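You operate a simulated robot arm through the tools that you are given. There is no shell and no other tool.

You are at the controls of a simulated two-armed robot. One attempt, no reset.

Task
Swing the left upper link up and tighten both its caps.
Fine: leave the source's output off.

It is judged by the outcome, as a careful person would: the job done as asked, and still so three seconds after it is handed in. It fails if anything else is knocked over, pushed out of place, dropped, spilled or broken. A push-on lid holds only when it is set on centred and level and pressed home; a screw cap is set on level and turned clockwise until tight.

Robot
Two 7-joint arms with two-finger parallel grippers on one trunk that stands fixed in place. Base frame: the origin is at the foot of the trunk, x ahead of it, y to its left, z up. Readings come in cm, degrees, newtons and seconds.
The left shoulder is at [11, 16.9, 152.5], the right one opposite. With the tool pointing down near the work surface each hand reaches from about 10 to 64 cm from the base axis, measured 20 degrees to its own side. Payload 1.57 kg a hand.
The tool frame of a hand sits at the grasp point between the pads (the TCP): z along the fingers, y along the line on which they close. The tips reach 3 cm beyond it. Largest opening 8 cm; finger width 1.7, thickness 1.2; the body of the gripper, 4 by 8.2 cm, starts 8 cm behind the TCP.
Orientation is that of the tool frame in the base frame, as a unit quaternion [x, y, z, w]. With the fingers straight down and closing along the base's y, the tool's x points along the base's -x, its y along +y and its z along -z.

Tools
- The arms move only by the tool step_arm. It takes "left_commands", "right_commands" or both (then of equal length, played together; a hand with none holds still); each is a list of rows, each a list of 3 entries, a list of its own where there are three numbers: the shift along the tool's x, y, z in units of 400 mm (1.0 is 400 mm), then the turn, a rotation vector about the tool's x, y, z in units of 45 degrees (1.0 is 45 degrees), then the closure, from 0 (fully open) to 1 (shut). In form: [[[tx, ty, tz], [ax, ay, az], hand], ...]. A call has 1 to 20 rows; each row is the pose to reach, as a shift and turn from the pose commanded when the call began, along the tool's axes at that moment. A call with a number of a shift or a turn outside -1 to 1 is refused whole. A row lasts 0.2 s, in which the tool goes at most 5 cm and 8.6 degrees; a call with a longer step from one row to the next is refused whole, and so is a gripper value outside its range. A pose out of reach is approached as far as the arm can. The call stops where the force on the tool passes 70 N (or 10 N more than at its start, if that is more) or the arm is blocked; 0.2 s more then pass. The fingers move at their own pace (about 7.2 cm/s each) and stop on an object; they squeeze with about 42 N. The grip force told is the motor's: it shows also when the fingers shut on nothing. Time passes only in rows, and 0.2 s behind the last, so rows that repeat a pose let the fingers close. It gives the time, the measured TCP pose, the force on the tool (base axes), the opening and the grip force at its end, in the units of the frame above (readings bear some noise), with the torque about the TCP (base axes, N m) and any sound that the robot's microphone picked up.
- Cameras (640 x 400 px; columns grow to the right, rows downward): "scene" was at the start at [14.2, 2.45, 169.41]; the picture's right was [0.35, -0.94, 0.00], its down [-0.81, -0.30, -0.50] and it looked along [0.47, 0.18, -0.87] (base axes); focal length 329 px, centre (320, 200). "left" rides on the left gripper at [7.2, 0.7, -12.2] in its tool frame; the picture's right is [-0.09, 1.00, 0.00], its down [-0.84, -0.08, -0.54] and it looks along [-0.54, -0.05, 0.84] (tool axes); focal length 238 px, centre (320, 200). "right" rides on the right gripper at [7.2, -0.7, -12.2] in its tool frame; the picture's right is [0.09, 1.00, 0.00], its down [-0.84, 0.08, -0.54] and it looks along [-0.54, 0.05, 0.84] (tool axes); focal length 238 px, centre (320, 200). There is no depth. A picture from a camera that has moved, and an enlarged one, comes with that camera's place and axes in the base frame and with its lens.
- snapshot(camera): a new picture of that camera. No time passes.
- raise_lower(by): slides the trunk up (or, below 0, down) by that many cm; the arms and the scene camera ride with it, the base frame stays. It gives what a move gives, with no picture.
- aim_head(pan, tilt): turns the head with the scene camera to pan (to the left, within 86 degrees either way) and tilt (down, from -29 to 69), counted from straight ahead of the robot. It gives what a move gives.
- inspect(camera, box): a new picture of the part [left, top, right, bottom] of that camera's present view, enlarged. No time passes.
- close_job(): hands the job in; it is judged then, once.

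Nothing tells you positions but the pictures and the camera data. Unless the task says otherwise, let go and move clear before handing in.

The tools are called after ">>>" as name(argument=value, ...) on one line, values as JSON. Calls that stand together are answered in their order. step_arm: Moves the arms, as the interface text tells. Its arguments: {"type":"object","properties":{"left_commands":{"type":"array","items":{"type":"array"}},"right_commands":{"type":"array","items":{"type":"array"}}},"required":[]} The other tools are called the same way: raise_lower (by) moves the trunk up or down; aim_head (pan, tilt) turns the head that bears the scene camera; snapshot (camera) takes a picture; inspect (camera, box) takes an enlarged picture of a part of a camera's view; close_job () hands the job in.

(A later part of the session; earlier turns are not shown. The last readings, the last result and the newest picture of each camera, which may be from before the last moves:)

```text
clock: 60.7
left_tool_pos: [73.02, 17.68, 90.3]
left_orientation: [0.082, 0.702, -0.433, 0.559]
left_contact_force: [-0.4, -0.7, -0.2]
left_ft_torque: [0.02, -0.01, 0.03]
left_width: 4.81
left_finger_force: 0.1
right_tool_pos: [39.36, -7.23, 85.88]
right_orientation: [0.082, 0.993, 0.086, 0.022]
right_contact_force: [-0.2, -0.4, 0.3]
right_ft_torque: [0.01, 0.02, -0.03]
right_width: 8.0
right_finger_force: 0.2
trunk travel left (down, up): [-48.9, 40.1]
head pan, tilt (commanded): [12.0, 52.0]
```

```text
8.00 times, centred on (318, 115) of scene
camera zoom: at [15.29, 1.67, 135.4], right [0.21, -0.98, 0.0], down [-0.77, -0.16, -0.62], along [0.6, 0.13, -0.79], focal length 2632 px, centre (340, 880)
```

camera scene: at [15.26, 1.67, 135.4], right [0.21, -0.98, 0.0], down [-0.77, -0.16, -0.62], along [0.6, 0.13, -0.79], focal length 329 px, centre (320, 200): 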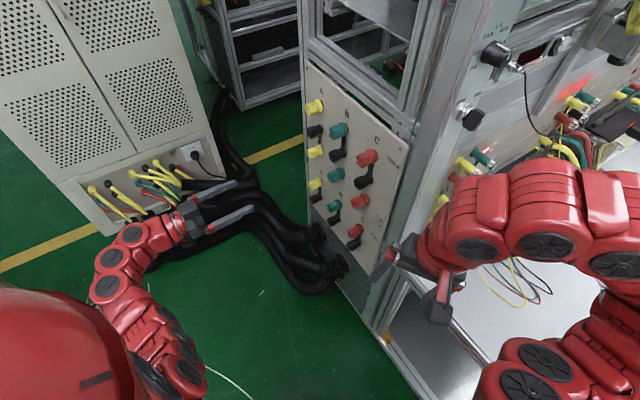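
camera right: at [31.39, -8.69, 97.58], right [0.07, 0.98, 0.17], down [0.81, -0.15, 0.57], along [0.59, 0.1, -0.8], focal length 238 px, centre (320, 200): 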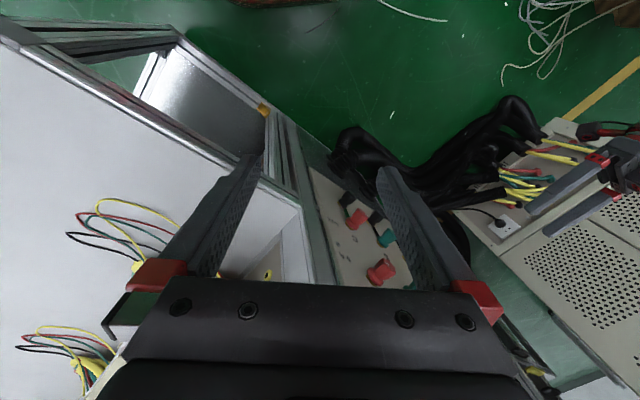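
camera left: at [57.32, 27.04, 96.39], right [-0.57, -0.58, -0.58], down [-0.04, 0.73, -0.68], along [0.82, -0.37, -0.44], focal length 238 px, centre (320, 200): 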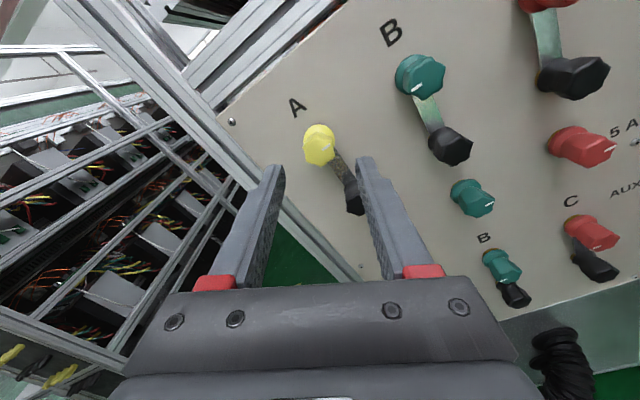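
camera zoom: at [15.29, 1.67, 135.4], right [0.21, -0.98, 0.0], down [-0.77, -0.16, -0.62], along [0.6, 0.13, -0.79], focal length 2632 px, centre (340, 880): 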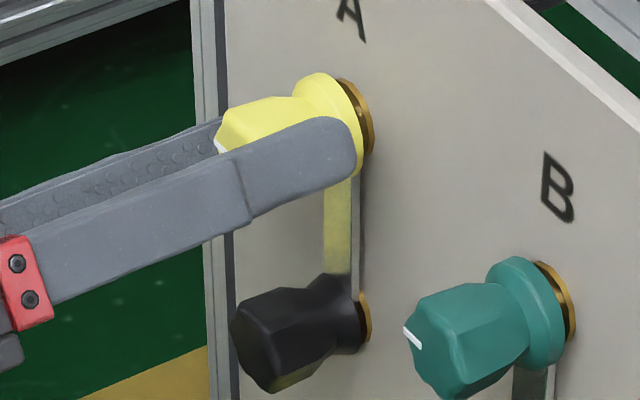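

>>> step_arm(left_commands=[[[0.003, 0, 0], [0, 0, 0], 0.6], [[0.003, 0, 0], [0, 0, 0], 0.9], [[0.003, 0, 0], [0, 0, 0], 1], [[0.003, 0, 0], [0, 0, 0], 1], [[0.003, 0, 0], [0, 0, 0], 1]])

>>> inspect(camera="left", box=[260, 120, 380, 240])

>>> step_arm(left_commands=[[[0, 0, 0], [0, 0, 0.1], 1], [[0, 0, 0], [0, 0, 0.2], 1], [[0, 0, 0], [0, 0, 0.3], 1]])

>>> inspect(camera="left", box=[260, 120, 380, 240])

```text
clock: 61.9
left_tool_pos: [73.08, 17.54, 90.07]
left_orientation: [0.083, 0.702, -0.433, 0.559]
left_contact_force: [0.1, 0.2, 1.0]
left_ft_torque: [-0.03, -0.02, 0.04]
left_width: 2.51
left_finger_force: 36.4
right_tool_pos: [39.48, -7.1, 85.85]
right_orientation: [0.082, 0.993, 0.086, 0.022]
right_contact_force: [-0.8, 0.4, -0.2]
right_ft_torque: [0.0, 0.02, 0.03]
right_width: 7.99
right_finger_force: 0.1
trunk travel left (down, up): [-48.9, 40.1]
head pan, tilt (commanded): [12.0, 52.0]
```

```text
3.33 times, centred on (320, 180) of left
camera zoom: at [62.25, 23.85, 83.64], right [0.63, 0.64, -0.43], down [-0.13, 0.64, 0.76], along [0.76, -0.42, 0.49], focal length 794 px, centre (320, 267)
```

zoom: 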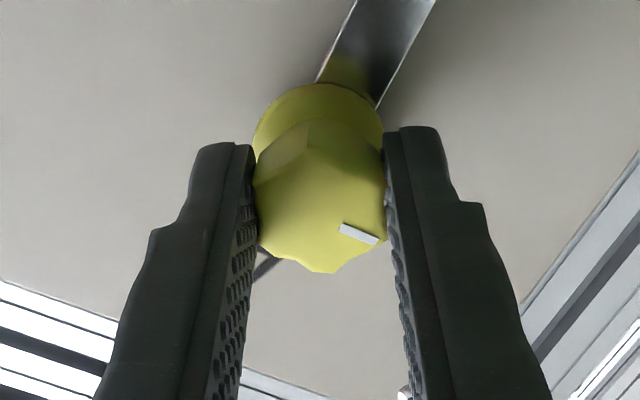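

```text
clock: 62.7
left_tool_pos: [73.08, 17.56, 90.01]
left_orientation: [0.165, 0.688, -0.364, 0.606]
left_contact_force: [1.2, 0.2, -1.7]
left_ft_torque: [-0.19, 0.37, -0.02]
left_width: 2.53
left_finger_force: 36.4
right_tool_pos: [39.29, -7.11, 85.75]
right_orientation: [0.082, 0.993, 0.086, 0.021]
right_contact_force: [-0.6, 0.2, -0.1]
right_ft_torque: [-0.02, 0.01, 0.0]
right_width: 8.0
right_finger_force: 0.1
trunk travel left (down, up): [-48.9, 40.1]
head pan, tilt (commanded): [12.0, 52.0]
```

```text
3.33 times, centred on (320, 180) of left
camera zoom: at [63.39, 25.02, 83.02], right [0.68, 0.7, -0.21], down [-0.26, 0.51, 0.82], along [0.68, -0.51, 0.53], focal length 794 px, centre (320, 267)
```

zoom: 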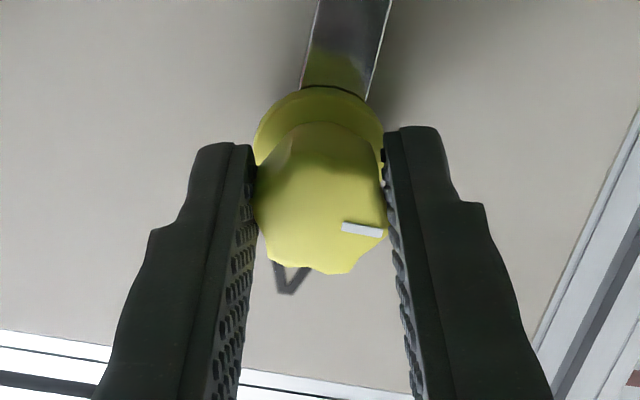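

The pads are now on the flats (2.5 cm), and the cap no longer advances: it holds at about 0.4 N·m while the pads slip. I take that as the 100 A cap bottomed on the link. I'll release, check the seating, then do the black cap.

>>> step_arm(left_commands=[[[0, 0, 0], [0, 0, 0.05], 1], [[0, 0, 0], [0, 0, 0.05], 0.7], [[0, 0, 0], [0, 0, 0.05], 0.4], [[0, 0, -0.06], [0, 0, 0.05], 0.4], [[0, 0, -0.12], [0, 0, 0.05], 0.4], [[0, 0, -0.14], [0, 0, 0.05], 0.4]])

>>> inspect(camera="scene", box=[303, 95, 327, 115])

>>> inspect(camera="scene", box=[303, 120, 327, 140])

>>> inspect(camera="left", box=[270, 30, 370, 180])

```text
clock: 64.1
left_tool_pos: [68.89, 21.51, 90.11]
left_orientation: [0.178, 0.684, -0.353, 0.613]
left_contact_force: [-0.3, 0.5, -0.2]
left_ft_torque: [-0.05, -0.02, -0.02]
left_width: 4.82
left_finger_force: 0.1
right_tool_pos: [39.43, -7.04, 85.87]
right_orientation: [0.082, 0.993, 0.086, 0.021]
right_contact_force: [-0.4, 0.6, 0.2]
right_ft_torque: [0.02, 0.0, 0.0]
right_width: 7.99
right_finger_force: 0.0
trunk travel left (down, up): [-48.9, 40.1]
head pan, tilt (commanded): [12.0, 52.0]
```

```text
16.00 times, centred on (315, 105) of scene
camera zoom: at [15.28, 1.67, 135.4], right [0.21, -0.98, 0.0], down [-0.77, -0.16, -0.62], along [0.6, 0.13, -0.79], focal length 5263 px, centre (400, 1720)
```

zoom: 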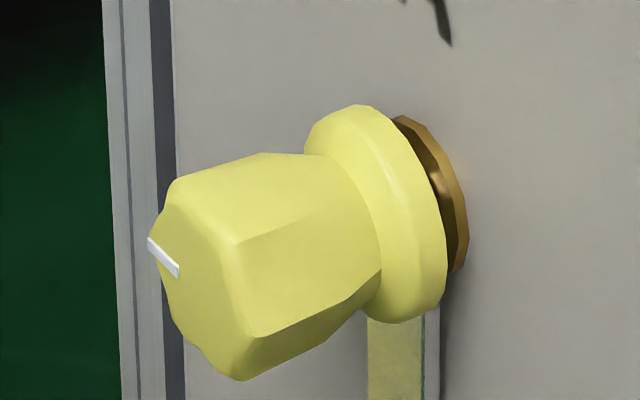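

```text
16.00 times, centred on (315, 130) of scene
camera zoom: at [15.28, 1.67, 135.4], right [0.21, -0.98, 0.0], down [-0.77, -0.16, -0.62], along [0.6, 0.13, -0.79], focal length 5263 px, centre (400, 1320)
```

zoom: 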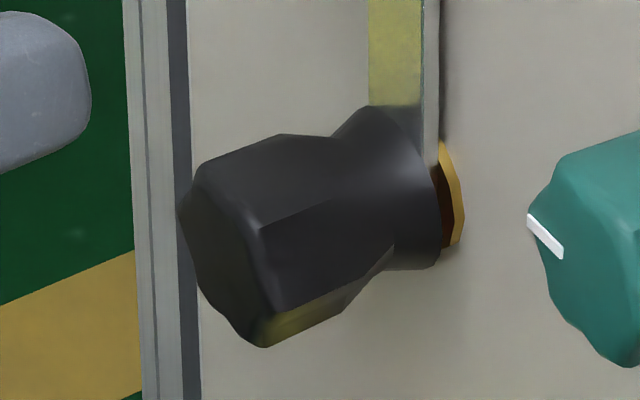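

```text
2.67 times, centred on (320, 105) of left
camera zoom: at [59.45, 29.21, 83.03], right [0.69, 0.7, -0.17], down [-0.28, 0.48, 0.83], along [0.67, -0.52, 0.53], focal length 636 px, centre (320, 453)
```

zoom: 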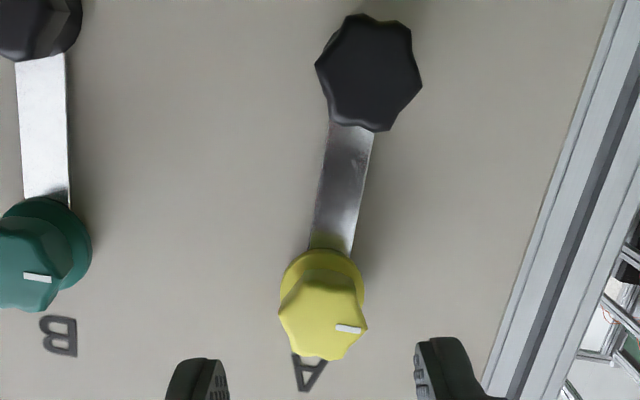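

All the clamped caps have their tick pointing to the viewer's left, and the 100 A cap's tick now matches, so it is tight. Next I go back to the black cap, rolling to the far counter-clockwise side so I have a full half turn of clockwise travel.

>>> step_arm(left_commands=[[[0.05, 0.015, 0], [0, 0, -0.16], 0.4], [[0.1, 0.03, 0], [0, 0, -0.33], 0.4], [[0.158, 0.048, 0], [0, 0, -0.5], 0.4], [[0.158, 0.048, 0], [0, 0, -0.66], 0.4], [[0.158, 0.048, 0], [0, 0, -0.83], 0.4], [[0.158, 0.048, 0], [0, 0, -1.0], 0.4]])

>>> step_arm(left_commands=[[[0, 0, 0], [0, 0, -0.16], 0.4], [[0, 0, 0], [0, 0, -0.33], 0.4], [[0, 0, 0], [0, 0, -0.5], 0.4], [[0, 0, 0], [0, 0, -0.66], 0.4], [[0, 0, 0], [0, 0, -0.83], 0.4], [[0, 0, 0], [0, 0, -1.0], 0.4]])

>>> step_arm(left_commands=[[[0, 0, 0], [0, 0, -0.16], 0.4], [[0, 0, 0], [0, 0, -0.33], 0.4], [[0, 0, 0], [0, 0, -0.5], 0.4], [[0, 0, 0], [0, 0, -0.66], 0.4], [[0, 0, 0], [0, 0, -0.83], 0.4], [[0, 0, 0], [0, 0, -1.0], 0.4]])

>>> snapshot(camera="left")

>>> inspect(camera="left", box=[270, 80, 370, 180])

```text
clock: 65.5
left_tool_pos: [69.25, 21.5, 83.62]
left_orientation: [-0.098, 0.7, -0.561, 0.431]
left_contact_force: [0.1, -0.3, -0.6]
left_ft_torque: [0.0, 0.01, -0.01]
left_width: 4.82
left_finger_force: 0.1
right_tool_pos: [39.38, -7.02, 85.79]
right_orientation: [0.082, 0.993, 0.086, 0.023]
right_contact_force: [0.9, -0.1, 1.0]
right_ft_torque: [0.01, -0.01, 0.0]
right_width: 8.01
right_finger_force: 0.0
trunk travel left (down, up): [-48.9, 40.1]
head pan, tilt (commanded): [12.0, 52.0]
```

```text
clock: 66.9
left_tool_pos: [69.35, 21.58, 83.55]
left_orientation: [0.358, -0.61, 0.683, -0.184]
left_contact_force: [0.5, 0.3, 0.2]
left_ft_torque: [0.02, 0.03, 0.02]
left_width: 4.8
left_finger_force: 0.0
right_tool_pos: [39.42, -7.1, 85.73]
right_orientation: [0.083, 0.993, 0.086, 0.022]
right_contact_force: [-0.6, -1.0, 0.0]
right_ft_torque: [-0.02, -0.01, 0.01]
right_width: 8.0
right_finger_force: 0.1
trunk travel left (down, up): [-48.9, 40.1]
head pan, tilt (commanded): [12.0, 52.0]
```

```text
clock: 68.3
left_tool_pos: [69.15, 21.57, 83.63]
left_orientation: [0.565, -0.425, 0.701, 0.092]
left_contact_force: [0.7, 0.0, -0.3]
left_ft_torque: [0.0, 0.0, -0.01]
left_width: 4.79
left_finger_force: 0.0
right_tool_pos: [39.34, -7.15, 85.78]
right_orientation: [0.082, 0.993, 0.086, 0.022]
right_contact_force: [-1.1, 0.9, 0.5]
right_ft_torque: [-0.01, -0.02, 0.02]
right_width: 8.0
right_finger_force: 0.1
trunk travel left (down, up): [-48.9, 40.1]
head pan, tilt (commanded): [12.0, 52.0]
```

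```text
taken
camera left: at [57.8, 27.17, 89.55], right [-0.58, -0.58, -0.57], down [-0.05, 0.72, -0.69], along [0.82, -0.37, -0.44], focal length 238 px, centre (320, 200)
```

left: 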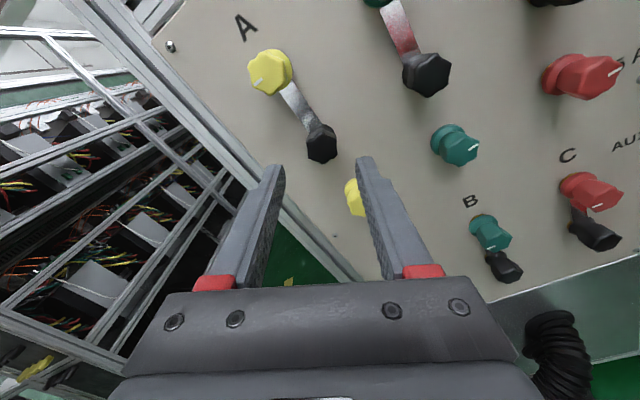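

```text
4.00 times, centred on (320, 130) of left
camera zoom: at [57.8, 27.17, 89.55], right [-0.58, -0.58, -0.57], down [-0.05, 0.72, -0.69], along [0.82, -0.37, -0.44], focal length 953 px, centre (320, 480)
```

zoom: 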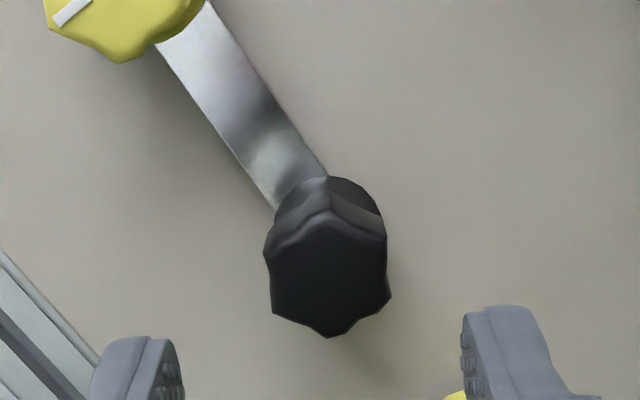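

>>> step_arm(left_commands=[[[0.002, 0.004, 0.05], [0, 0, 0], 0.4], [[0.002, 0.004, 0.1], [0, 0, 0], 0.4], [[0.002, 0.004, 0.143], [0, 0, 0], 0.4], [[0.002, 0.004, 0.143], [0, 0, 0], 0.4]])

>>> inspect(camera="left", box=[260, 120, 380, 240])

```text
clock: 69.3
left_tool_pos: [73.07, 17.61, 83.46]
left_orientation: [0.564, -0.426, 0.701, 0.091]
left_contact_force: [0.2, 1.0, 0.6]
left_ft_torque: [0.01, -0.02, 0.0]
left_width: 4.8
left_finger_force: 0.0
right_tool_pos: [39.37, -7.08, 85.74]
right_orientation: [0.082, 0.993, 0.085, 0.022]
right_contact_force: [-0.5, 0.4, -1.1]
right_ft_torque: [0.02, 0.01, 0.03]
right_width: 7.97
right_finger_force: 0.0
trunk travel left (down, up): [-48.9, 40.1]
head pan, tilt (commanded): [12.0, 52.0]
```

```text
3.33 times, centred on (320, 180) of left
camera zoom: at [61.62, 23.21, 89.38], right [-0.57, -0.58, -0.57], down [-0.05, 0.72, -0.69], along [0.82, -0.37, -0.44], focal length 794 px, centre (320, 267)
```

zoom: 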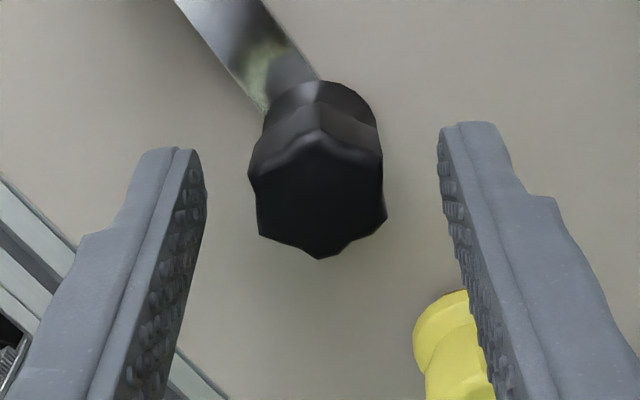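

>>> step_arm(left_commands=[[[0.004, -0.001, 0], [0, 0, 0], 0.6], [[0.004, -0.001, 0], [0, 0, 0], 0.9], [[0.004, -0.001, 0], [0, 0, 0], 1], [[0.004, -0.001, 0], [0, 0, 0], 1], [[0.004, -0.001, 0], [0, 0, 0], 1]])

>>> step_arm(left_commands=[[[0, 0, 0], [0, 0, 0.1], 1], [[0, 0, 0], [0, 0, 0.2], 1], [[0, 0, 0], [0, 0, 0.3], 1], [[0, 0, 0], [0, 0, 0.4], 1]])

>>> snapshot(camera="left")

>>> inspect(camera="scene", box=[300, 90, 335, 140])

```text
clock: 70.5
left_tool_pos: [73.24, 17.63, 83.63]
left_orientation: [0.564, -0.426, 0.701, 0.091]
left_contact_force: [-5.7, -2.3, -5.5]
left_ft_torque: [-0.1, -0.07, -0.21]
left_width: 2.63
left_finger_force: 37.0
right_tool_pos: [39.37, -7.05, 85.94]
right_orientation: [0.082, 0.993, 0.087, 0.021]
right_contact_force: [0.3, 0.0, 0.5]
right_ft_torque: [0.03, 0.01, -0.02]
right_width: 7.97
right_finger_force: 0.0
trunk travel left (down, up): [-48.9, 40.1]
head pan, tilt (commanded): [12.0, 52.0]
```

```text
clock: 71.5
left_tool_pos: [73.08, 17.34, 83.74]
left_orientation: [0.489, -0.51, 0.707, -0.019]
left_contact_force: [-10.5, -3.0, -7.6]
left_ft_torque: [-0.34, 0.35, -0.27]
left_width: 2.64
left_finger_force: 36.8
right_tool_pos: [39.34, -7.07, 85.88]
right_orientation: [0.082, 0.993, 0.086, 0.022]
right_contact_force: [0.4, -1.1, -0.4]
right_ft_torque: [0.01, 0.0, 0.0]
right_width: 7.99
right_finger_force: 0.1
trunk travel left (down, up): [-48.9, 40.1]
head pan, tilt (commanded): [12.0, 52.0]
```

```text
taken
camera left: at [60.48, 21.8, 88.04], right [-0.42, -0.43, -0.8], down [0.09, 0.86, -0.51], along [0.9, -0.28, -0.33], focal length 238 px, centre (320, 200)
```

left: 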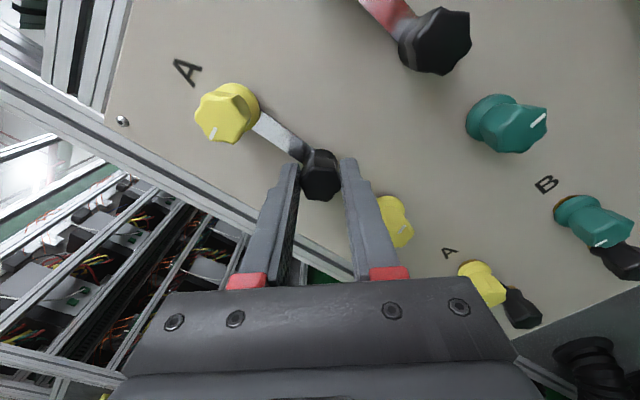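

```text
8.00 times, centred on (318, 115) of scene
camera zoom: at [15.22, 1.65, 135.39], right [0.21, -0.98, 0.0], down [-0.77, -0.16, -0.62], along [0.6, 0.13, -0.79], focal length 2632 px, centre (340, 880)
```

zoom: 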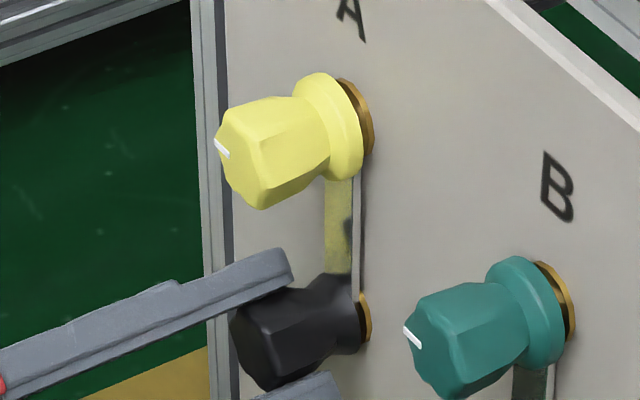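

>>> inspect(camera="left", box=[260, 120, 380, 240])

>>> step_arm(left_commands=[[[0, 0, 0], [0, 0, 0.1], 1], [[0, 0, 0], [0, 0, 0.2], 1], [[0, 0, 0], [0, 0, 0.3], 1]])

>>> inspect(camera="left", box=[260, 120, 380, 240])

>>> inspect(camera="scene", box=[300, 90, 335, 140])

```text
3.33 times, centred on (320, 180) of left
camera zoom: at [60.48, 21.8, 88.04], right [-0.42, -0.43, -0.8], down [0.09, 0.86, -0.51], along [0.9, -0.28, -0.33], focal length 794 px, centre (320, 267)
```

zoom: 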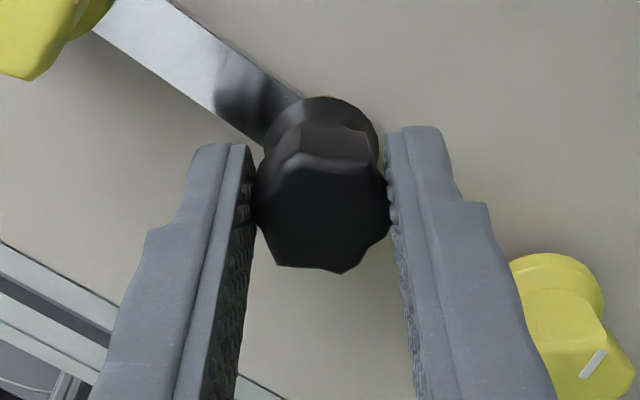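

```text
clock: 72.3
left_tool_pos: [73.21, 17.24, 83.68]
left_orientation: [0.427, -0.564, 0.699, -0.102]
left_contact_force: [-16.9, -9.1, -14.1]
left_ft_torque: [-0.15, 0.42, -0.43]
left_width: 2.59
left_finger_force: 36.7
right_tool_pos: [39.37, -7.25, 85.84]
right_orientation: [0.082, 0.993, 0.086, 0.022]
right_contact_force: [0.2, 0.3, -0.7]
right_ft_torque: [-0.01, -0.01, 0.01]
right_width: 8.0
right_finger_force: 0.0
trunk travel left (down, up): [-48.9, 40.1]
head pan, tilt (commanded): [12.0, 52.0]
```

```text
3.33 times, centred on (320, 180) of left
camera zoom: at [59.89, 21.13, 86.55], right [-0.28, -0.28, -0.92], down [0.16, 0.93, -0.33], along [0.95, -0.24, -0.22], focal length 794 px, centre (320, 267)
```

zoom: 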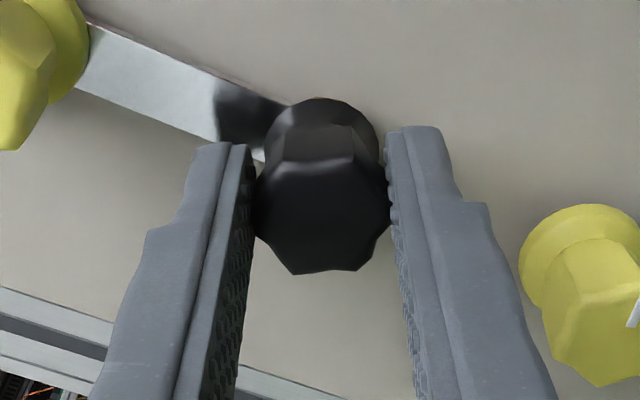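

```text
8.00 times, centred on (318, 115) of scene
camera zoom: at [15.26, 1.58, 135.39], right [0.21, -0.98, 0.0], down [-0.77, -0.16, -0.62], along [0.6, 0.13, -0.79], focal length 2632 px, centre (340, 880)
```

zoom: 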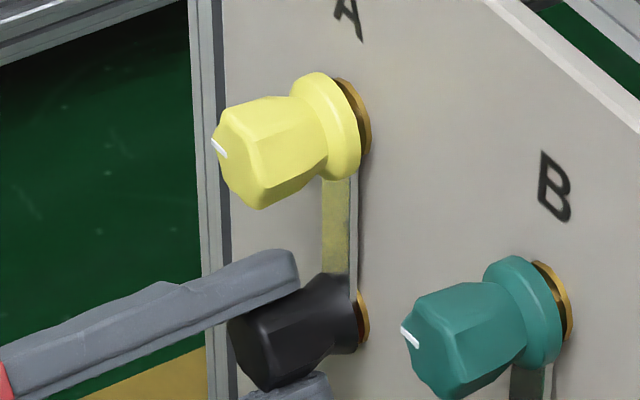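

The black cap does not move at all clockwise: it holds about 0.5 N·m while the pads slip around it, and the link stays vertical. It stayed clamped to the link through the swing. I'll release, back off and inspect both caps from the front.

>>> step_arm(left_commands=[[[0, 0, 0], [0, 0, 0.25], 0.7], [[0, 0, 0], [0, 0, 0.25], 0.4], [[0, 0, 0], [0, 0, 0.25], 0.4], [[0, 0, -0.08], [0, 0, 0.25], 0.4], [[0, 0, -0.16], [0, 0, 0.25], 0.4], [[0, 0, -0.24], [0, 0, 0.25], 0.4]])

>>> snapshot(camera="left")

>>> inspect(camera="scene", box=[295, 90, 365, 190])

```text
refused: row 1 steps farther than a row can; nothing moved
```

```text
taken
camera left: at [59.89, 21.13, 86.55], right [-0.28, -0.28, -0.92], down [0.16, 0.93, -0.33], along [0.95, -0.24, -0.22], focal length 238 px, centre (320, 200)
```

left: 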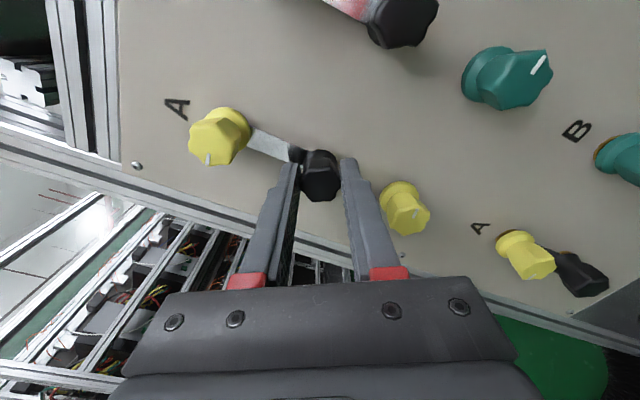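

```text
4.00 times, centred on (330, 140) of scene
camera zoom: at [15.26, 1.58, 135.39], right [0.21, -0.98, 0.0], down [-0.77, -0.16, -0.62], along [0.6, 0.13, -0.79], focal length 1316 px, centre (280, 440)
```

zoom: 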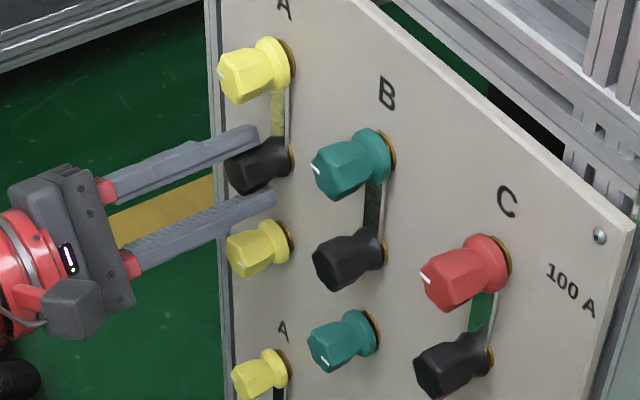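

>>> step_arm(left_commands=[[[0, 0, 0], [0, 0, 0], 0.7], [[0, 0, 0], [0, 0, 0], 0.4], [[0, 0, 0], [0, 0, 0], 0.4], [[0, 0, -0.08], [0, 0, 0], 0.4], [[0, 0, -0.16], [0, 0, 0], 0.4], [[0, 0, -0.22], [0, 0, 0], 0.4]])

>>> snapshot(camera="left")

>>> inspect(camera="scene", box=[298, 92, 338, 142])

>>> inspect(camera="scene", box=[303, 95, 327, 115])

>>> inspect(camera="scene", box=[325, 120, 353, 143])

```text
clock: 73.7
left_tool_pos: [66.98, 23.51, 83.84]
left_orientation: [0.427, -0.564, 0.699, -0.103]
left_contact_force: [-0.3, -0.4, 0.1]
left_ft_torque: [-0.01, 0.0, -0.02]
left_width: 4.8
left_finger_force: 0.1
right_tool_pos: [39.44, -7.05, 85.9]
right_orientation: [0.082, 0.993, 0.086, 0.022]
right_contact_force: [0.6, 0.5, -1.3]
right_ft_torque: [-0.01, -0.03, -0.01]
right_width: 8.0
right_finger_force: 0.0
trunk travel left (down, up): [-48.9, 40.1]
head pan, tilt (commanded): [12.0, 52.0]
```

```text
taken
camera left: at [53.66, 27.4, 86.66], right [-0.28, -0.28, -0.92], down [0.15, 0.93, -0.33], along [0.95, -0.23, -0.22], focal length 238 px, centre (320, 200)
```

left: 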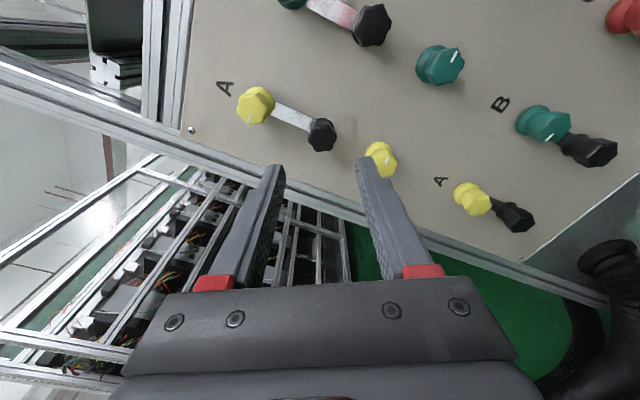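

```text
8.00 times, centred on (318, 117) of scene
camera zoom: at [15.25, 1.69, 135.4], right [0.21, -0.98, 0.0], down [-0.77, -0.16, -0.62], along [0.6, 0.13, -0.79], focal length 2632 px, centre (336, 864)
```

zoom: 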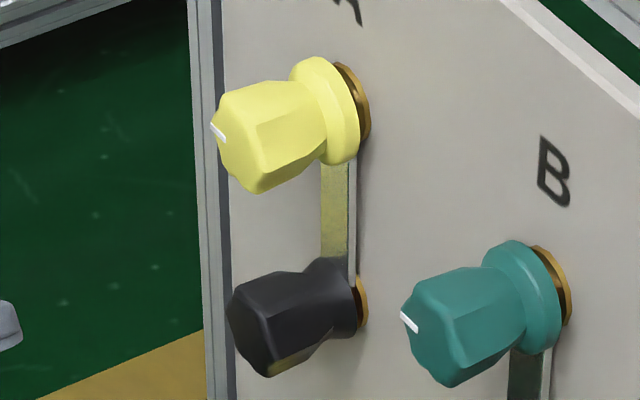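

```text
16.00 times, centred on (315, 105) of scene
camera zoom: at [15.25, 1.69, 135.4], right [0.21, -0.98, 0.0], down [-0.77, -0.16, -0.62], along [0.6, 0.13, -0.79], focal length 5263 px, centre (400, 1720)
```

zoom: 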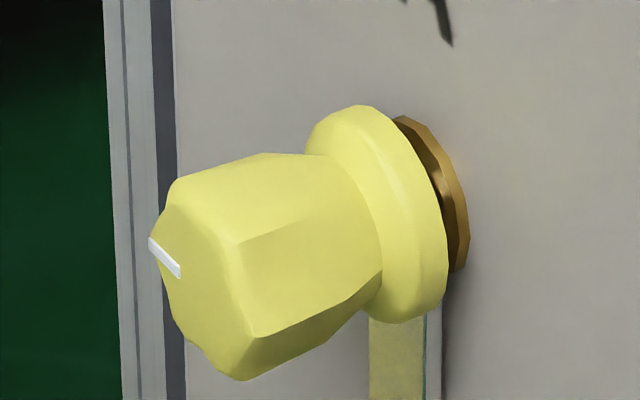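

```text
16.00 times, centred on (339, 132) of scene
camera zoom: at [15.25, 1.69, 135.4], right [0.21, -0.98, 0.0], down [-0.77, -0.16, -0.62], along [0.6, 0.13, -0.79], focal length 5263 px, centre (16, 1296)
```

zoom: 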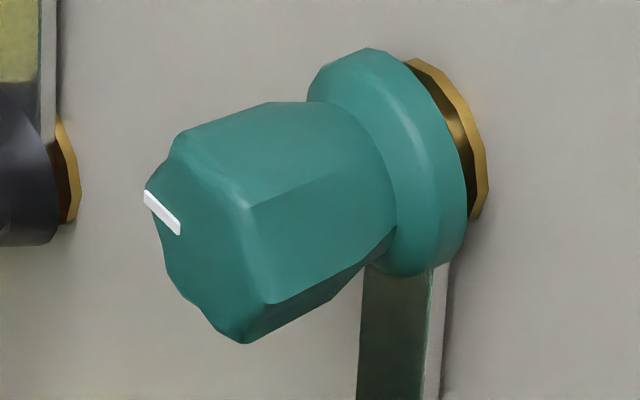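

The 100 A tick now matches the B and C caps, and the link is vertical like theirs. To be sure about the black cap, I'll grip it once more on its flats, back it off a little, then run it clockwise to a definite stop.

>>> step_arm(left_commands=[[[-0.0058, 0.0054, 0.04], [0, 0, 0.158], 0.4], [[-0.0058, 0.0054, 0.08], [0, 0, 0.317], 0.4], [[-0.0058, 0.0054, 0.12], [0, 0, 0.475], 0.4], [[-0.0058, 0.0054, 0.16], [0, 0, 0.633], 0.4], [[-0.0058, 0.0054, 0.2], [0, 0, 0.633], 0.4], [[-0.0058, 0.0054, 0.212], [0, 0, 0.633], 0.4], [[-0.0058, 0.0054, 0.212], [0, 0, 0.633], 0.4]])

>>> inspect(camera="left", box=[260, 120, 380, 240])

```text
clock: 75.3
left_tool_pos: [73.08, 17.71, 83.32]
left_orientation: [0.275, -0.651, 0.652, -0.272]
left_contact_force: [-0.4, 0.2, -0.6]
left_ft_torque: [-0.03, 0.02, -0.07]
left_width: 4.79
left_finger_force: 0.0
right_tool_pos: [39.41, -7.12, 85.82]
right_orientation: [0.082, 0.993, 0.086, 0.022]
right_contact_force: [-1.0, -0.5, -0.3]
right_ft_torque: [-0.01, 0.02, -0.01]
right_width: 7.99
right_finger_force: 0.2
trunk travel left (down, up): [-48.9, 40.1]
head pan, tilt (commanded): [12.0, 52.0]
```

```text
3.33 times, centred on (320, 180) of left
camera zoom: at [59.33, 21.12, 82.81], right [0.06, 0.06, -1.0], down [0.2, 0.98, 0.07], along [0.98, -0.2, 0.05], focal length 794 px, centre (320, 267)
```

zoom: 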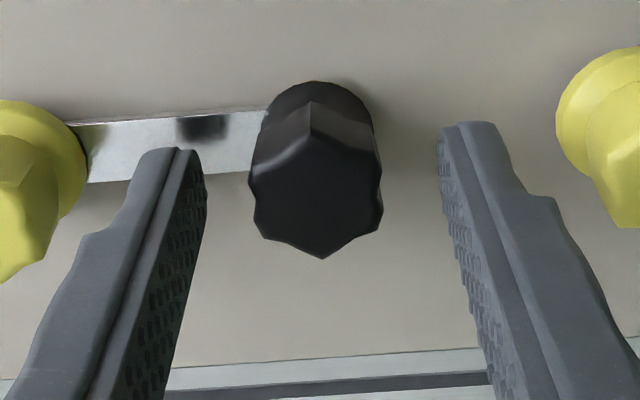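

>>> step_arm(left_commands=[[[0.004, -0.001, 0.003], [0, 0, 0], 0.6], [[0.004, -0.001, 0.003], [0, 0, 0], 0.9], [[0.004, -0.001, 0.003], [0, 0, 0], 1], [[0.004, -0.001, 0.003], [0, 0, 0], 1], [[0.004, -0.001, 0.003], [0, 0, 0], 1]])

>>> inspect(camera="left", box=[260, 120, 380, 240])

>>> step_arm(left_commands=[[[0, 0, 0], [0, 0, -0.05], 1], [[0, 0, 0], [0, 0, -0.1], 1]])

>>> inspect(camera="left", box=[260, 120, 380, 240])

```text
clock: 76.5
left_tool_pos: [72.97, 17.58, 83.57]
left_orientation: [0.275, -0.651, 0.653, -0.272]
left_contact_force: [2.1, 0.5, 3.2]
left_ft_torque: [-0.04, -0.04, 0.1]
left_width: 2.64
left_finger_force: 37.4
right_tool_pos: [39.32, -7.1, 85.81]
right_orientation: [0.082, 0.993, 0.086, 0.022]
right_contact_force: [0.3, 0.1, 0.7]
right_ft_torque: [0.01, -0.01, 0.03]
right_width: 8.0
right_finger_force: 0.1
trunk travel left (down, up): [-48.9, 40.1]
head pan, tilt (commanded): [12.0, 52.0]
```

```text
3.33 times, centred on (320, 180) of left
camera zoom: at [59.33, 20.97, 82.88], right [0.06, 0.06, -1.0], down [0.2, 0.98, 0.07], along [0.98, -0.2, 0.05], focal length 794 px, centre (320, 267)
```

zoom: 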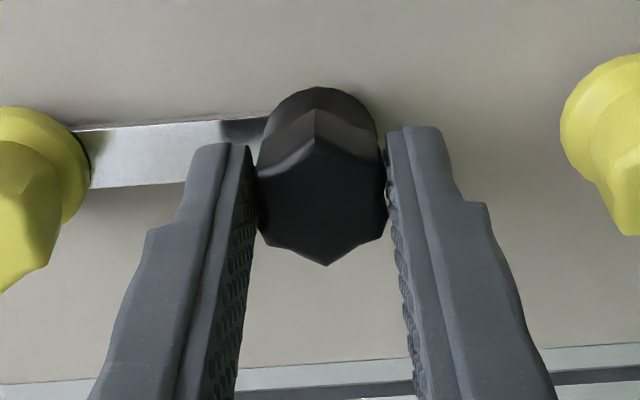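

```text
clock: 77.1
left_tool_pos: [72.91, 17.56, 83.6]
left_orientation: [0.301, -0.64, 0.663, -0.246]
left_contact_force: [-0.5, -0.2, 2.3]
left_ft_torque: [0.21, -0.27, -0.11]
left_width: 2.61
left_finger_force: 37.2
right_tool_pos: [39.33, -7.12, 85.88]
right_orientation: [0.082, 0.993, 0.087, 0.022]
right_contact_force: [0.0, 0.5, 0.0]
right_ft_torque: [0.02, -0.03, -0.03]
right_width: 8.0
right_finger_force: 0.1
trunk travel left (down, up): [-48.9, 40.1]
head pan, tilt (commanded): [12.0, 52.0]
```

```text
3.33 times, centred on (320, 180) of left
camera zoom: at [59.29, 20.93, 83.46], right [0.01, 0.01, -1.0], down [0.2, 0.98, 0.01], along [0.98, -0.2, 0.0], focal length 794 px, centre (320, 267)
```

zoom: 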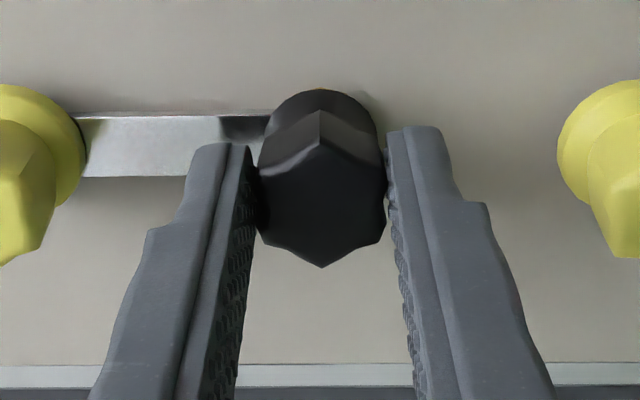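

>>> step_arm(left_commands=[[[0, 0, 0], [0, 0, -0.06], 1], [[0, 0, 0], [0, 0, -0.12], 1], [[0, 0, 0], [0, 0, -0.18], 1], [[0, 0, 0], [0, 0, -0.24], 1]])

>>> inspect(camera="left", box=[200, 80, 440, 240])

>>> inspect(camera="scene", box=[298, 92, 338, 142])

```text
clock: 78.1
left_tool_pos: [73.15, 17.52, 83.51]
left_orientation: [0.359, -0.609, 0.683, -0.183]
left_contact_force: [-0.8, 0.0, 4.2]
left_ft_torque: [0.27, -0.4, 0.04]
left_width: 2.62
left_finger_force: 37.6
right_tool_pos: [39.3, -7.27, 85.8]
right_orientation: [0.081, 0.993, 0.086, 0.024]
right_contact_force: [-0.2, -0.3, 0.1]
right_ft_torque: [0.0, 0.02, 0.0]
right_width: 8.01
right_finger_force: 0.1
trunk travel left (down, up): [-48.9, 40.1]
head pan, tilt (commanded): [12.0, 52.0]
```

```text
2.50 times, centred on (320, 160) of left
camera zoom: at [59.45, 21.07, 84.82], right [-0.13, -0.13, -0.98], down [0.19, 0.97, -0.15], along [0.97, -0.21, -0.1], focal length 596 px, centre (320, 300)
```

zoom: 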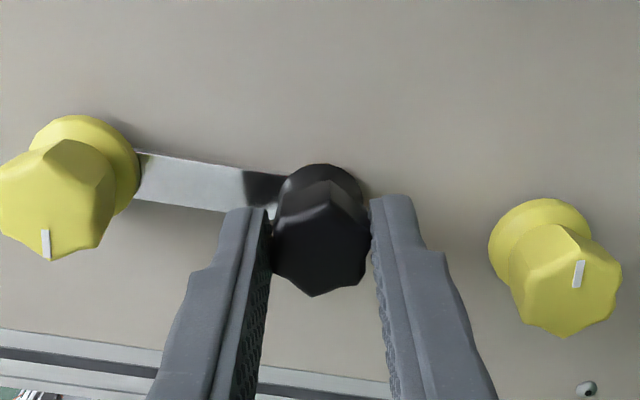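

```text
8.00 times, centred on (318, 117) of scene
camera zoom: at [15.22, 1.64, 135.41], right [0.21, -0.98, 0.0], down [-0.77, -0.16, -0.62], along [0.6, 0.13, -0.79], focal length 2632 px, centre (336, 864)
```

zoom: 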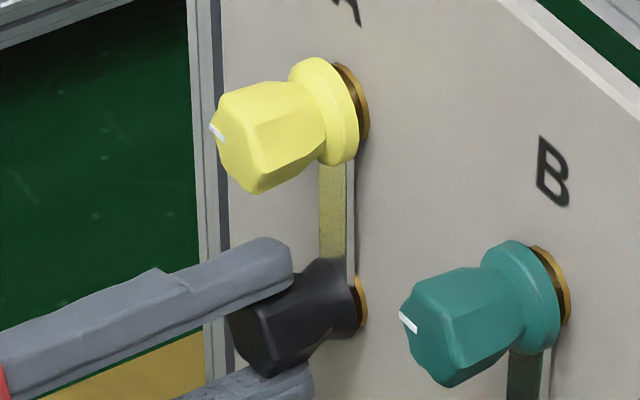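

>>> inspect(camera="left", box=[260, 120, 380, 240])

>>> step_arm(left_commands=[[[0, 0, 0], [0, 0, 0], 0.7], [[0, 0, 0], [0, 0, 0], 0.4], [[0, 0, 0], [0, 0, 0], 0.4]])

>>> inspect(camera="left", box=[260, 120, 380, 240])

```text
3.33 times, centred on (320, 180) of left
camera zoom: at [59.45, 21.07, 84.82], right [-0.13, -0.13, -0.98], down [0.19, 0.97, -0.15], along [0.97, -0.21, -0.1], focal length 794 px, centre (320, 267)
```

zoom: 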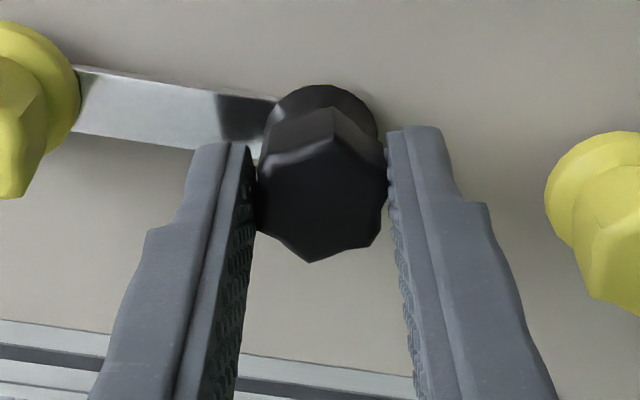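

```text
clock: 78.9
left_tool_pos: [73.14, 17.79, 83.39]
left_orientation: [0.359, -0.609, 0.683, -0.183]
left_contact_force: [0.3, 0.1, -0.3]
left_ft_torque: [-0.04, 0.04, 0.02]
left_width: 4.81
left_finger_force: 0.0
right_tool_pos: [39.35, -7.08, 85.88]
right_orientation: [0.081, 0.993, 0.086, 0.022]
right_contact_force: [0.8, -0.4, 0.8]
right_ft_torque: [-0.03, -0.02, -0.03]
right_width: 7.99
right_finger_force: 0.1
trunk travel left (down, up): [-48.9, 40.1]
head pan, tilt (commanded): [12.0, 52.0]
```

```text
3.33 times, centred on (320, 180) of left
camera zoom: at [59.49, 21.08, 84.73], right [-0.13, -0.13, -0.98], down [0.19, 0.97, -0.15], along [0.97, -0.21, -0.1], focal length 794 px, centre (320, 267)
```

zoom: 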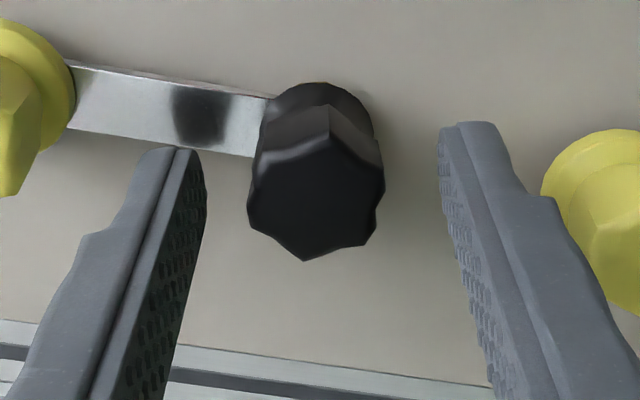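

The black cap holds against about 0.5 N·m both ways and hasn't moved relative to the link, so it is locked up tight. The 5 A cap was tight when I found it, so I'll also run it back clockwise rather than leave it slack. Moving there now.

>>> step_arm(left_commands=[[[0, 0, -0.08], [0, 0, 0], 0.4], [[0, 0, -0.15], [0, 0, 0], 0.4], [[-0.014, 0.055, -0.15], [0, 0, -0.16], 0.4], [[-0.028, 0.11, -0.15], [0, 0, -0.33], 0.4], [[-0.042, 0.1635, -0.15], [0, 0, -0.5], 0.4], [[-0.042, 0.1635, -0.15], [0, 0, -0.66], 0.4], [[-0.042, 0.1635, -0.15], [0, 0, -0.83], 0.4], [[-0.042, 0.1635, -0.15], [0, 0, -1.0], 0.4]])

>>> step_arm(left_commands=[[[0, 0, 0], [0, 0, -0.16], 0.4], [[0, 0, 0], [0, 0, -0.33], 0.4], [[0, 0, 0], [0, 0, -0.33], 0.4]])

>>> snapshot(camera="left")

>>> inspect(camera="left", box=[270, 80, 370, 180])

>>> inspect(camera="left", box=[240, 0, 480, 140])

```text
clock: 80.7
left_tool_pos: [68.73, 21.57, 76.71]
left_orientation: [0.565, -0.425, 0.701, 0.093]
left_contact_force: [-0.7, -0.2, 0.3]
left_ft_torque: [0.02, -0.02, 0.01]
left_width: 4.81
left_finger_force: 0.1
right_tool_pos: [39.37, -7.17, 85.81]
right_orientation: [0.082, 0.993, 0.086, 0.021]
right_contact_force: [0.4, -0.5, 0.6]
right_ft_torque: [0.0, 0.01, -0.01]
right_width: 8.01
right_finger_force: 0.0
trunk travel left (down, up): [-48.9, 40.1]
head pan, tilt (commanded): [12.0, 52.0]
```

```text
clock: 81.5
left_tool_pos: [68.69, 21.7, 76.55]
left_orientation: [0.615, -0.349, 0.683, 0.183]
left_contact_force: [-0.2, 0.6, 0.0]
left_ft_torque: [-0.03, -0.01, -0.04]
left_width: 4.8
left_finger_force: 0.1
right_tool_pos: [39.44, -7.13, 85.76]
right_orientation: [0.082, 0.993, 0.085, 0.022]
right_contact_force: [0.9, -0.6, 0.9]
right_ft_torque: [-0.03, -0.04, -0.01]
right_width: 8.0
right_finger_force: 0.0
trunk travel left (down, up): [-48.9, 40.1]
head pan, tilt (commanded): [12.0, 52.0]
```

```text
taken
camera left: at [58.25, 28.42, 83.48], right [-0.66, -0.67, -0.34], down [-0.19, 0.58, -0.79], along [0.73, -0.46, -0.51], focal length 238 px, centre (320, 200)
```

left: 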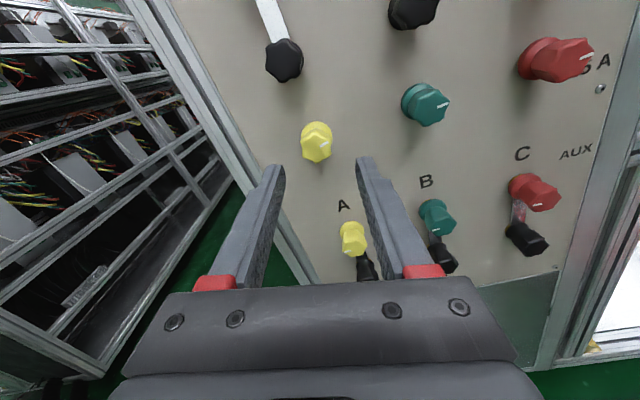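

```text
4.00 times, centred on (320, 130) of left
camera zoom: at [58.25, 28.42, 83.48], right [-0.66, -0.67, -0.34], down [-0.19, 0.58, -0.79], along [0.73, -0.46, -0.51], focal length 953 px, centre (320, 480)
```

zoom: 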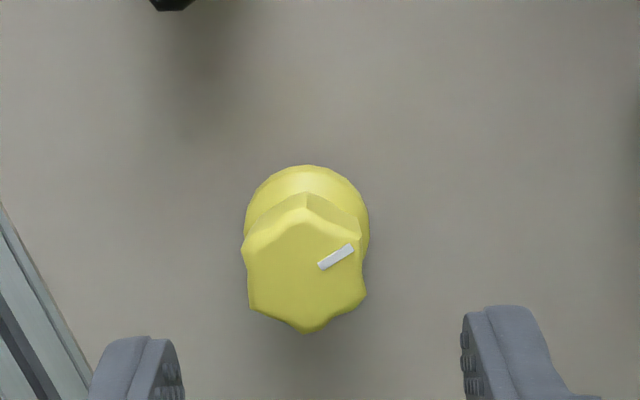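

```text
2.67 times, centred on (360, 70) of left
camera zoom: at [58.25, 28.42, 83.48], right [-0.66, -0.67, -0.34], down [-0.19, 0.58, -0.79], along [0.73, -0.46, -0.51], focal length 636 px, centre (213, 547)
```

zoom: 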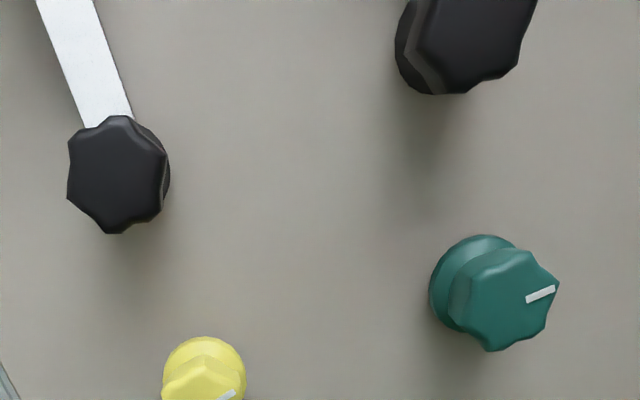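

>>> step_arm(left_commands=[[[0, -0.0065, 0.05], [0, 0, 0], 0.4], [[0, -0.0065, 0.1], [0, 0, 0], 0.4], [[0, -0.0065, 0.15], [0, 0, 0], 0.4], [[0, -0.0065, 0.15], [0, 0, 0], 0.4]])

>>> inspect(camera="left", box=[260, 120, 380, 240])

```text
clock: 82.5
left_tool_pos: [73.0, 17.63, 76.94]
left_orientation: [0.616, -0.348, 0.683, 0.183]
left_contact_force: [0.3, -1.0, 0.3]
left_ft_torque: [-0.01, -0.05, -0.01]
left_width: 4.82
left_finger_force: 0.2
right_tool_pos: [39.3, -7.23, 85.74]
right_orientation: [0.082, 0.993, 0.085, 0.022]
right_contact_force: [-0.4, -0.1, 0.7]
right_ft_torque: [-0.02, 0.0, -0.02]
right_width: 7.98
right_finger_force: 0.1
trunk travel left (down, up): [-48.9, 40.1]
head pan, tilt (commanded): [12.0, 52.0]
```

```text
3.33 times, centred on (320, 180) of left
camera zoom: at [62.63, 24.36, 83.72], right [-0.66, -0.67, -0.34], down [-0.19, 0.58, -0.79], along [0.73, -0.46, -0.51], focal length 794 px, centre (320, 267)
```

zoom: 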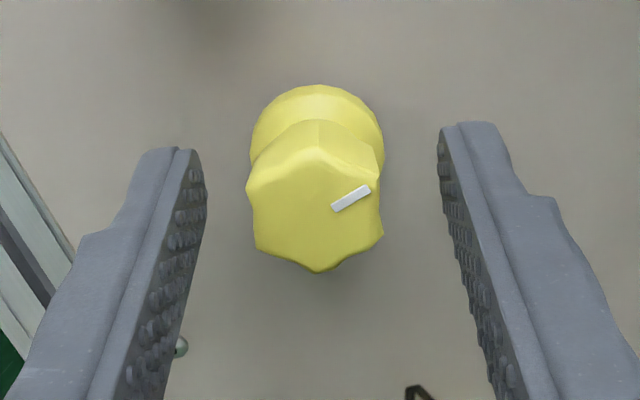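

>>> step_arm(left_commands=[[[0, -0.002, 0], [0, 0, 0], 0.6], [[0, -0.002, 0], [0, 0, 0], 0.9], [[0, -0.002, 0], [0, 0, 0], 1], [[0, -0.002, 0], [0, 0, 0], 1], [[0, -0.002, 0], [0, 0, 0], 1]])

>>> step_arm(left_commands=[[[0, 0, 0], [0, 0, 0.16], 1], [[0, 0, 0], [0, 0, 0.33], 1], [[0, 0, 0], [0, 0, 0.5], 1], [[0, 0, 0], [0, 0, 0.66], 1], [[0, 0, 0], [0, 0, 0.83], 1], [[0, 0, 0], [0, 0, 1.0], 1]])

>>> inspect(camera="left", box=[260, 120, 380, 240])

```text
clock: 83.7
left_tool_pos: [73.07, 17.58, 76.92]
left_orientation: [0.616, -0.349, 0.683, 0.183]
left_contact_force: [-6.5, -3.4, -5.0]
left_ft_torque: [0.04, 0.04, -0.13]
left_width: 2.49
left_finger_force: 36.5
right_tool_pos: [39.39, -7.13, 85.95]
right_orientation: [0.082, 0.993, 0.088, 0.023]
right_contact_force: [0.3, -0.1, -0.4]
right_ft_torque: [0.02, 0.02, -0.01]
right_width: 7.99
right_finger_force: 0.1
trunk travel left (down, up): [-48.9, 40.1]
head pan, tilt (commanded): [12.0, 52.0]
```

```text
clock: 85.1
left_tool_pos: [73.04, 17.59, 76.77]
left_orientation: [0.434, -0.559, 0.701, -0.093]
left_contact_force: [-28.9, -3.8, -8.6]
left_ft_torque: [-0.02, 0.05, -0.61]
left_width: 2.51
left_finger_force: 36.6
right_tool_pos: [39.22, -7.14, 85.97]
right_orientation: [0.082, 0.993, 0.087, 0.023]
right_contact_force: [0.2, -0.3, -0.8]
right_ft_torque: [-0.03, -0.01, 0.05]
right_width: 8.0
right_finger_force: 0.2
trunk travel left (down, up): [-48.9, 40.1]
head pan, tilt (commanded): [12.0, 52.0]
```

```text
3.33 times, centred on (320, 180) of left
camera zoom: at [59.8, 21.49, 79.83], right [-0.3, -0.3, -0.91], down [0.15, 0.92, -0.35], along [0.94, -0.24, -0.23], focal length 794 px, centre (320, 267)
```

zoom: 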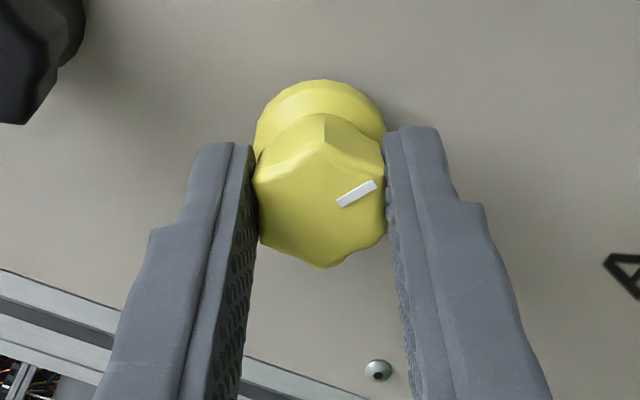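

>>> step_arm(left_commands=[[[0.0017, 0.002, -0.002], [0, 0, 0.16], 1], [[0.0017, 0.002, -0.002], [0, 0, 0.33], 1], [[0.0017, 0.002, -0.002], [0, 0, 0.5], 1], [[0.0017, 0.002, -0.002], [0, 0, 0.66], 1], [[0.0017, 0.002, -0.002], [0, 0, 0.83], 1], [[0.0017, 0.002, -0.002], [0, 0, 1.0], 1]])

>>> inspect(camera="left", box=[260, 120, 380, 240])

```text
clock: 86.5
left_tool_pos: [73.04, 17.59, 76.75]
left_orientation: [-0.188, 0.682, -0.611, 0.355]
left_contact_force: [-16.1, -4.3, -15.5]
left_ft_torque: [-0.01, 0.1, 0.46]
left_width: 2.51
left_finger_force: 36.9
right_tool_pos: [39.34, -7.16, 85.85]
right_orientation: [0.083, 0.993, 0.086, 0.022]
right_contact_force: [-0.8, 0.1, -0.3]
right_ft_torque: [0.01, -0.02, -0.01]
right_width: 8.0
right_finger_force: 0.1
trunk travel left (down, up): [-48.9, 40.1]
head pan, tilt (commanded): [12.0, 52.0]
```

```text
3.33 times, centred on (320, 180) of left
camera zoom: at [59.62, 21.27, 74.25], right [0.24, 0.24, -0.94], down [0.17, 0.94, 0.29], along [0.96, -0.23, 0.18], focal length 794 px, centre (320, 267)
```

zoom: 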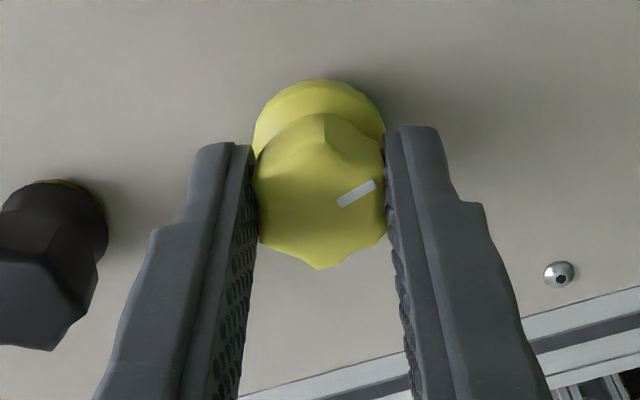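

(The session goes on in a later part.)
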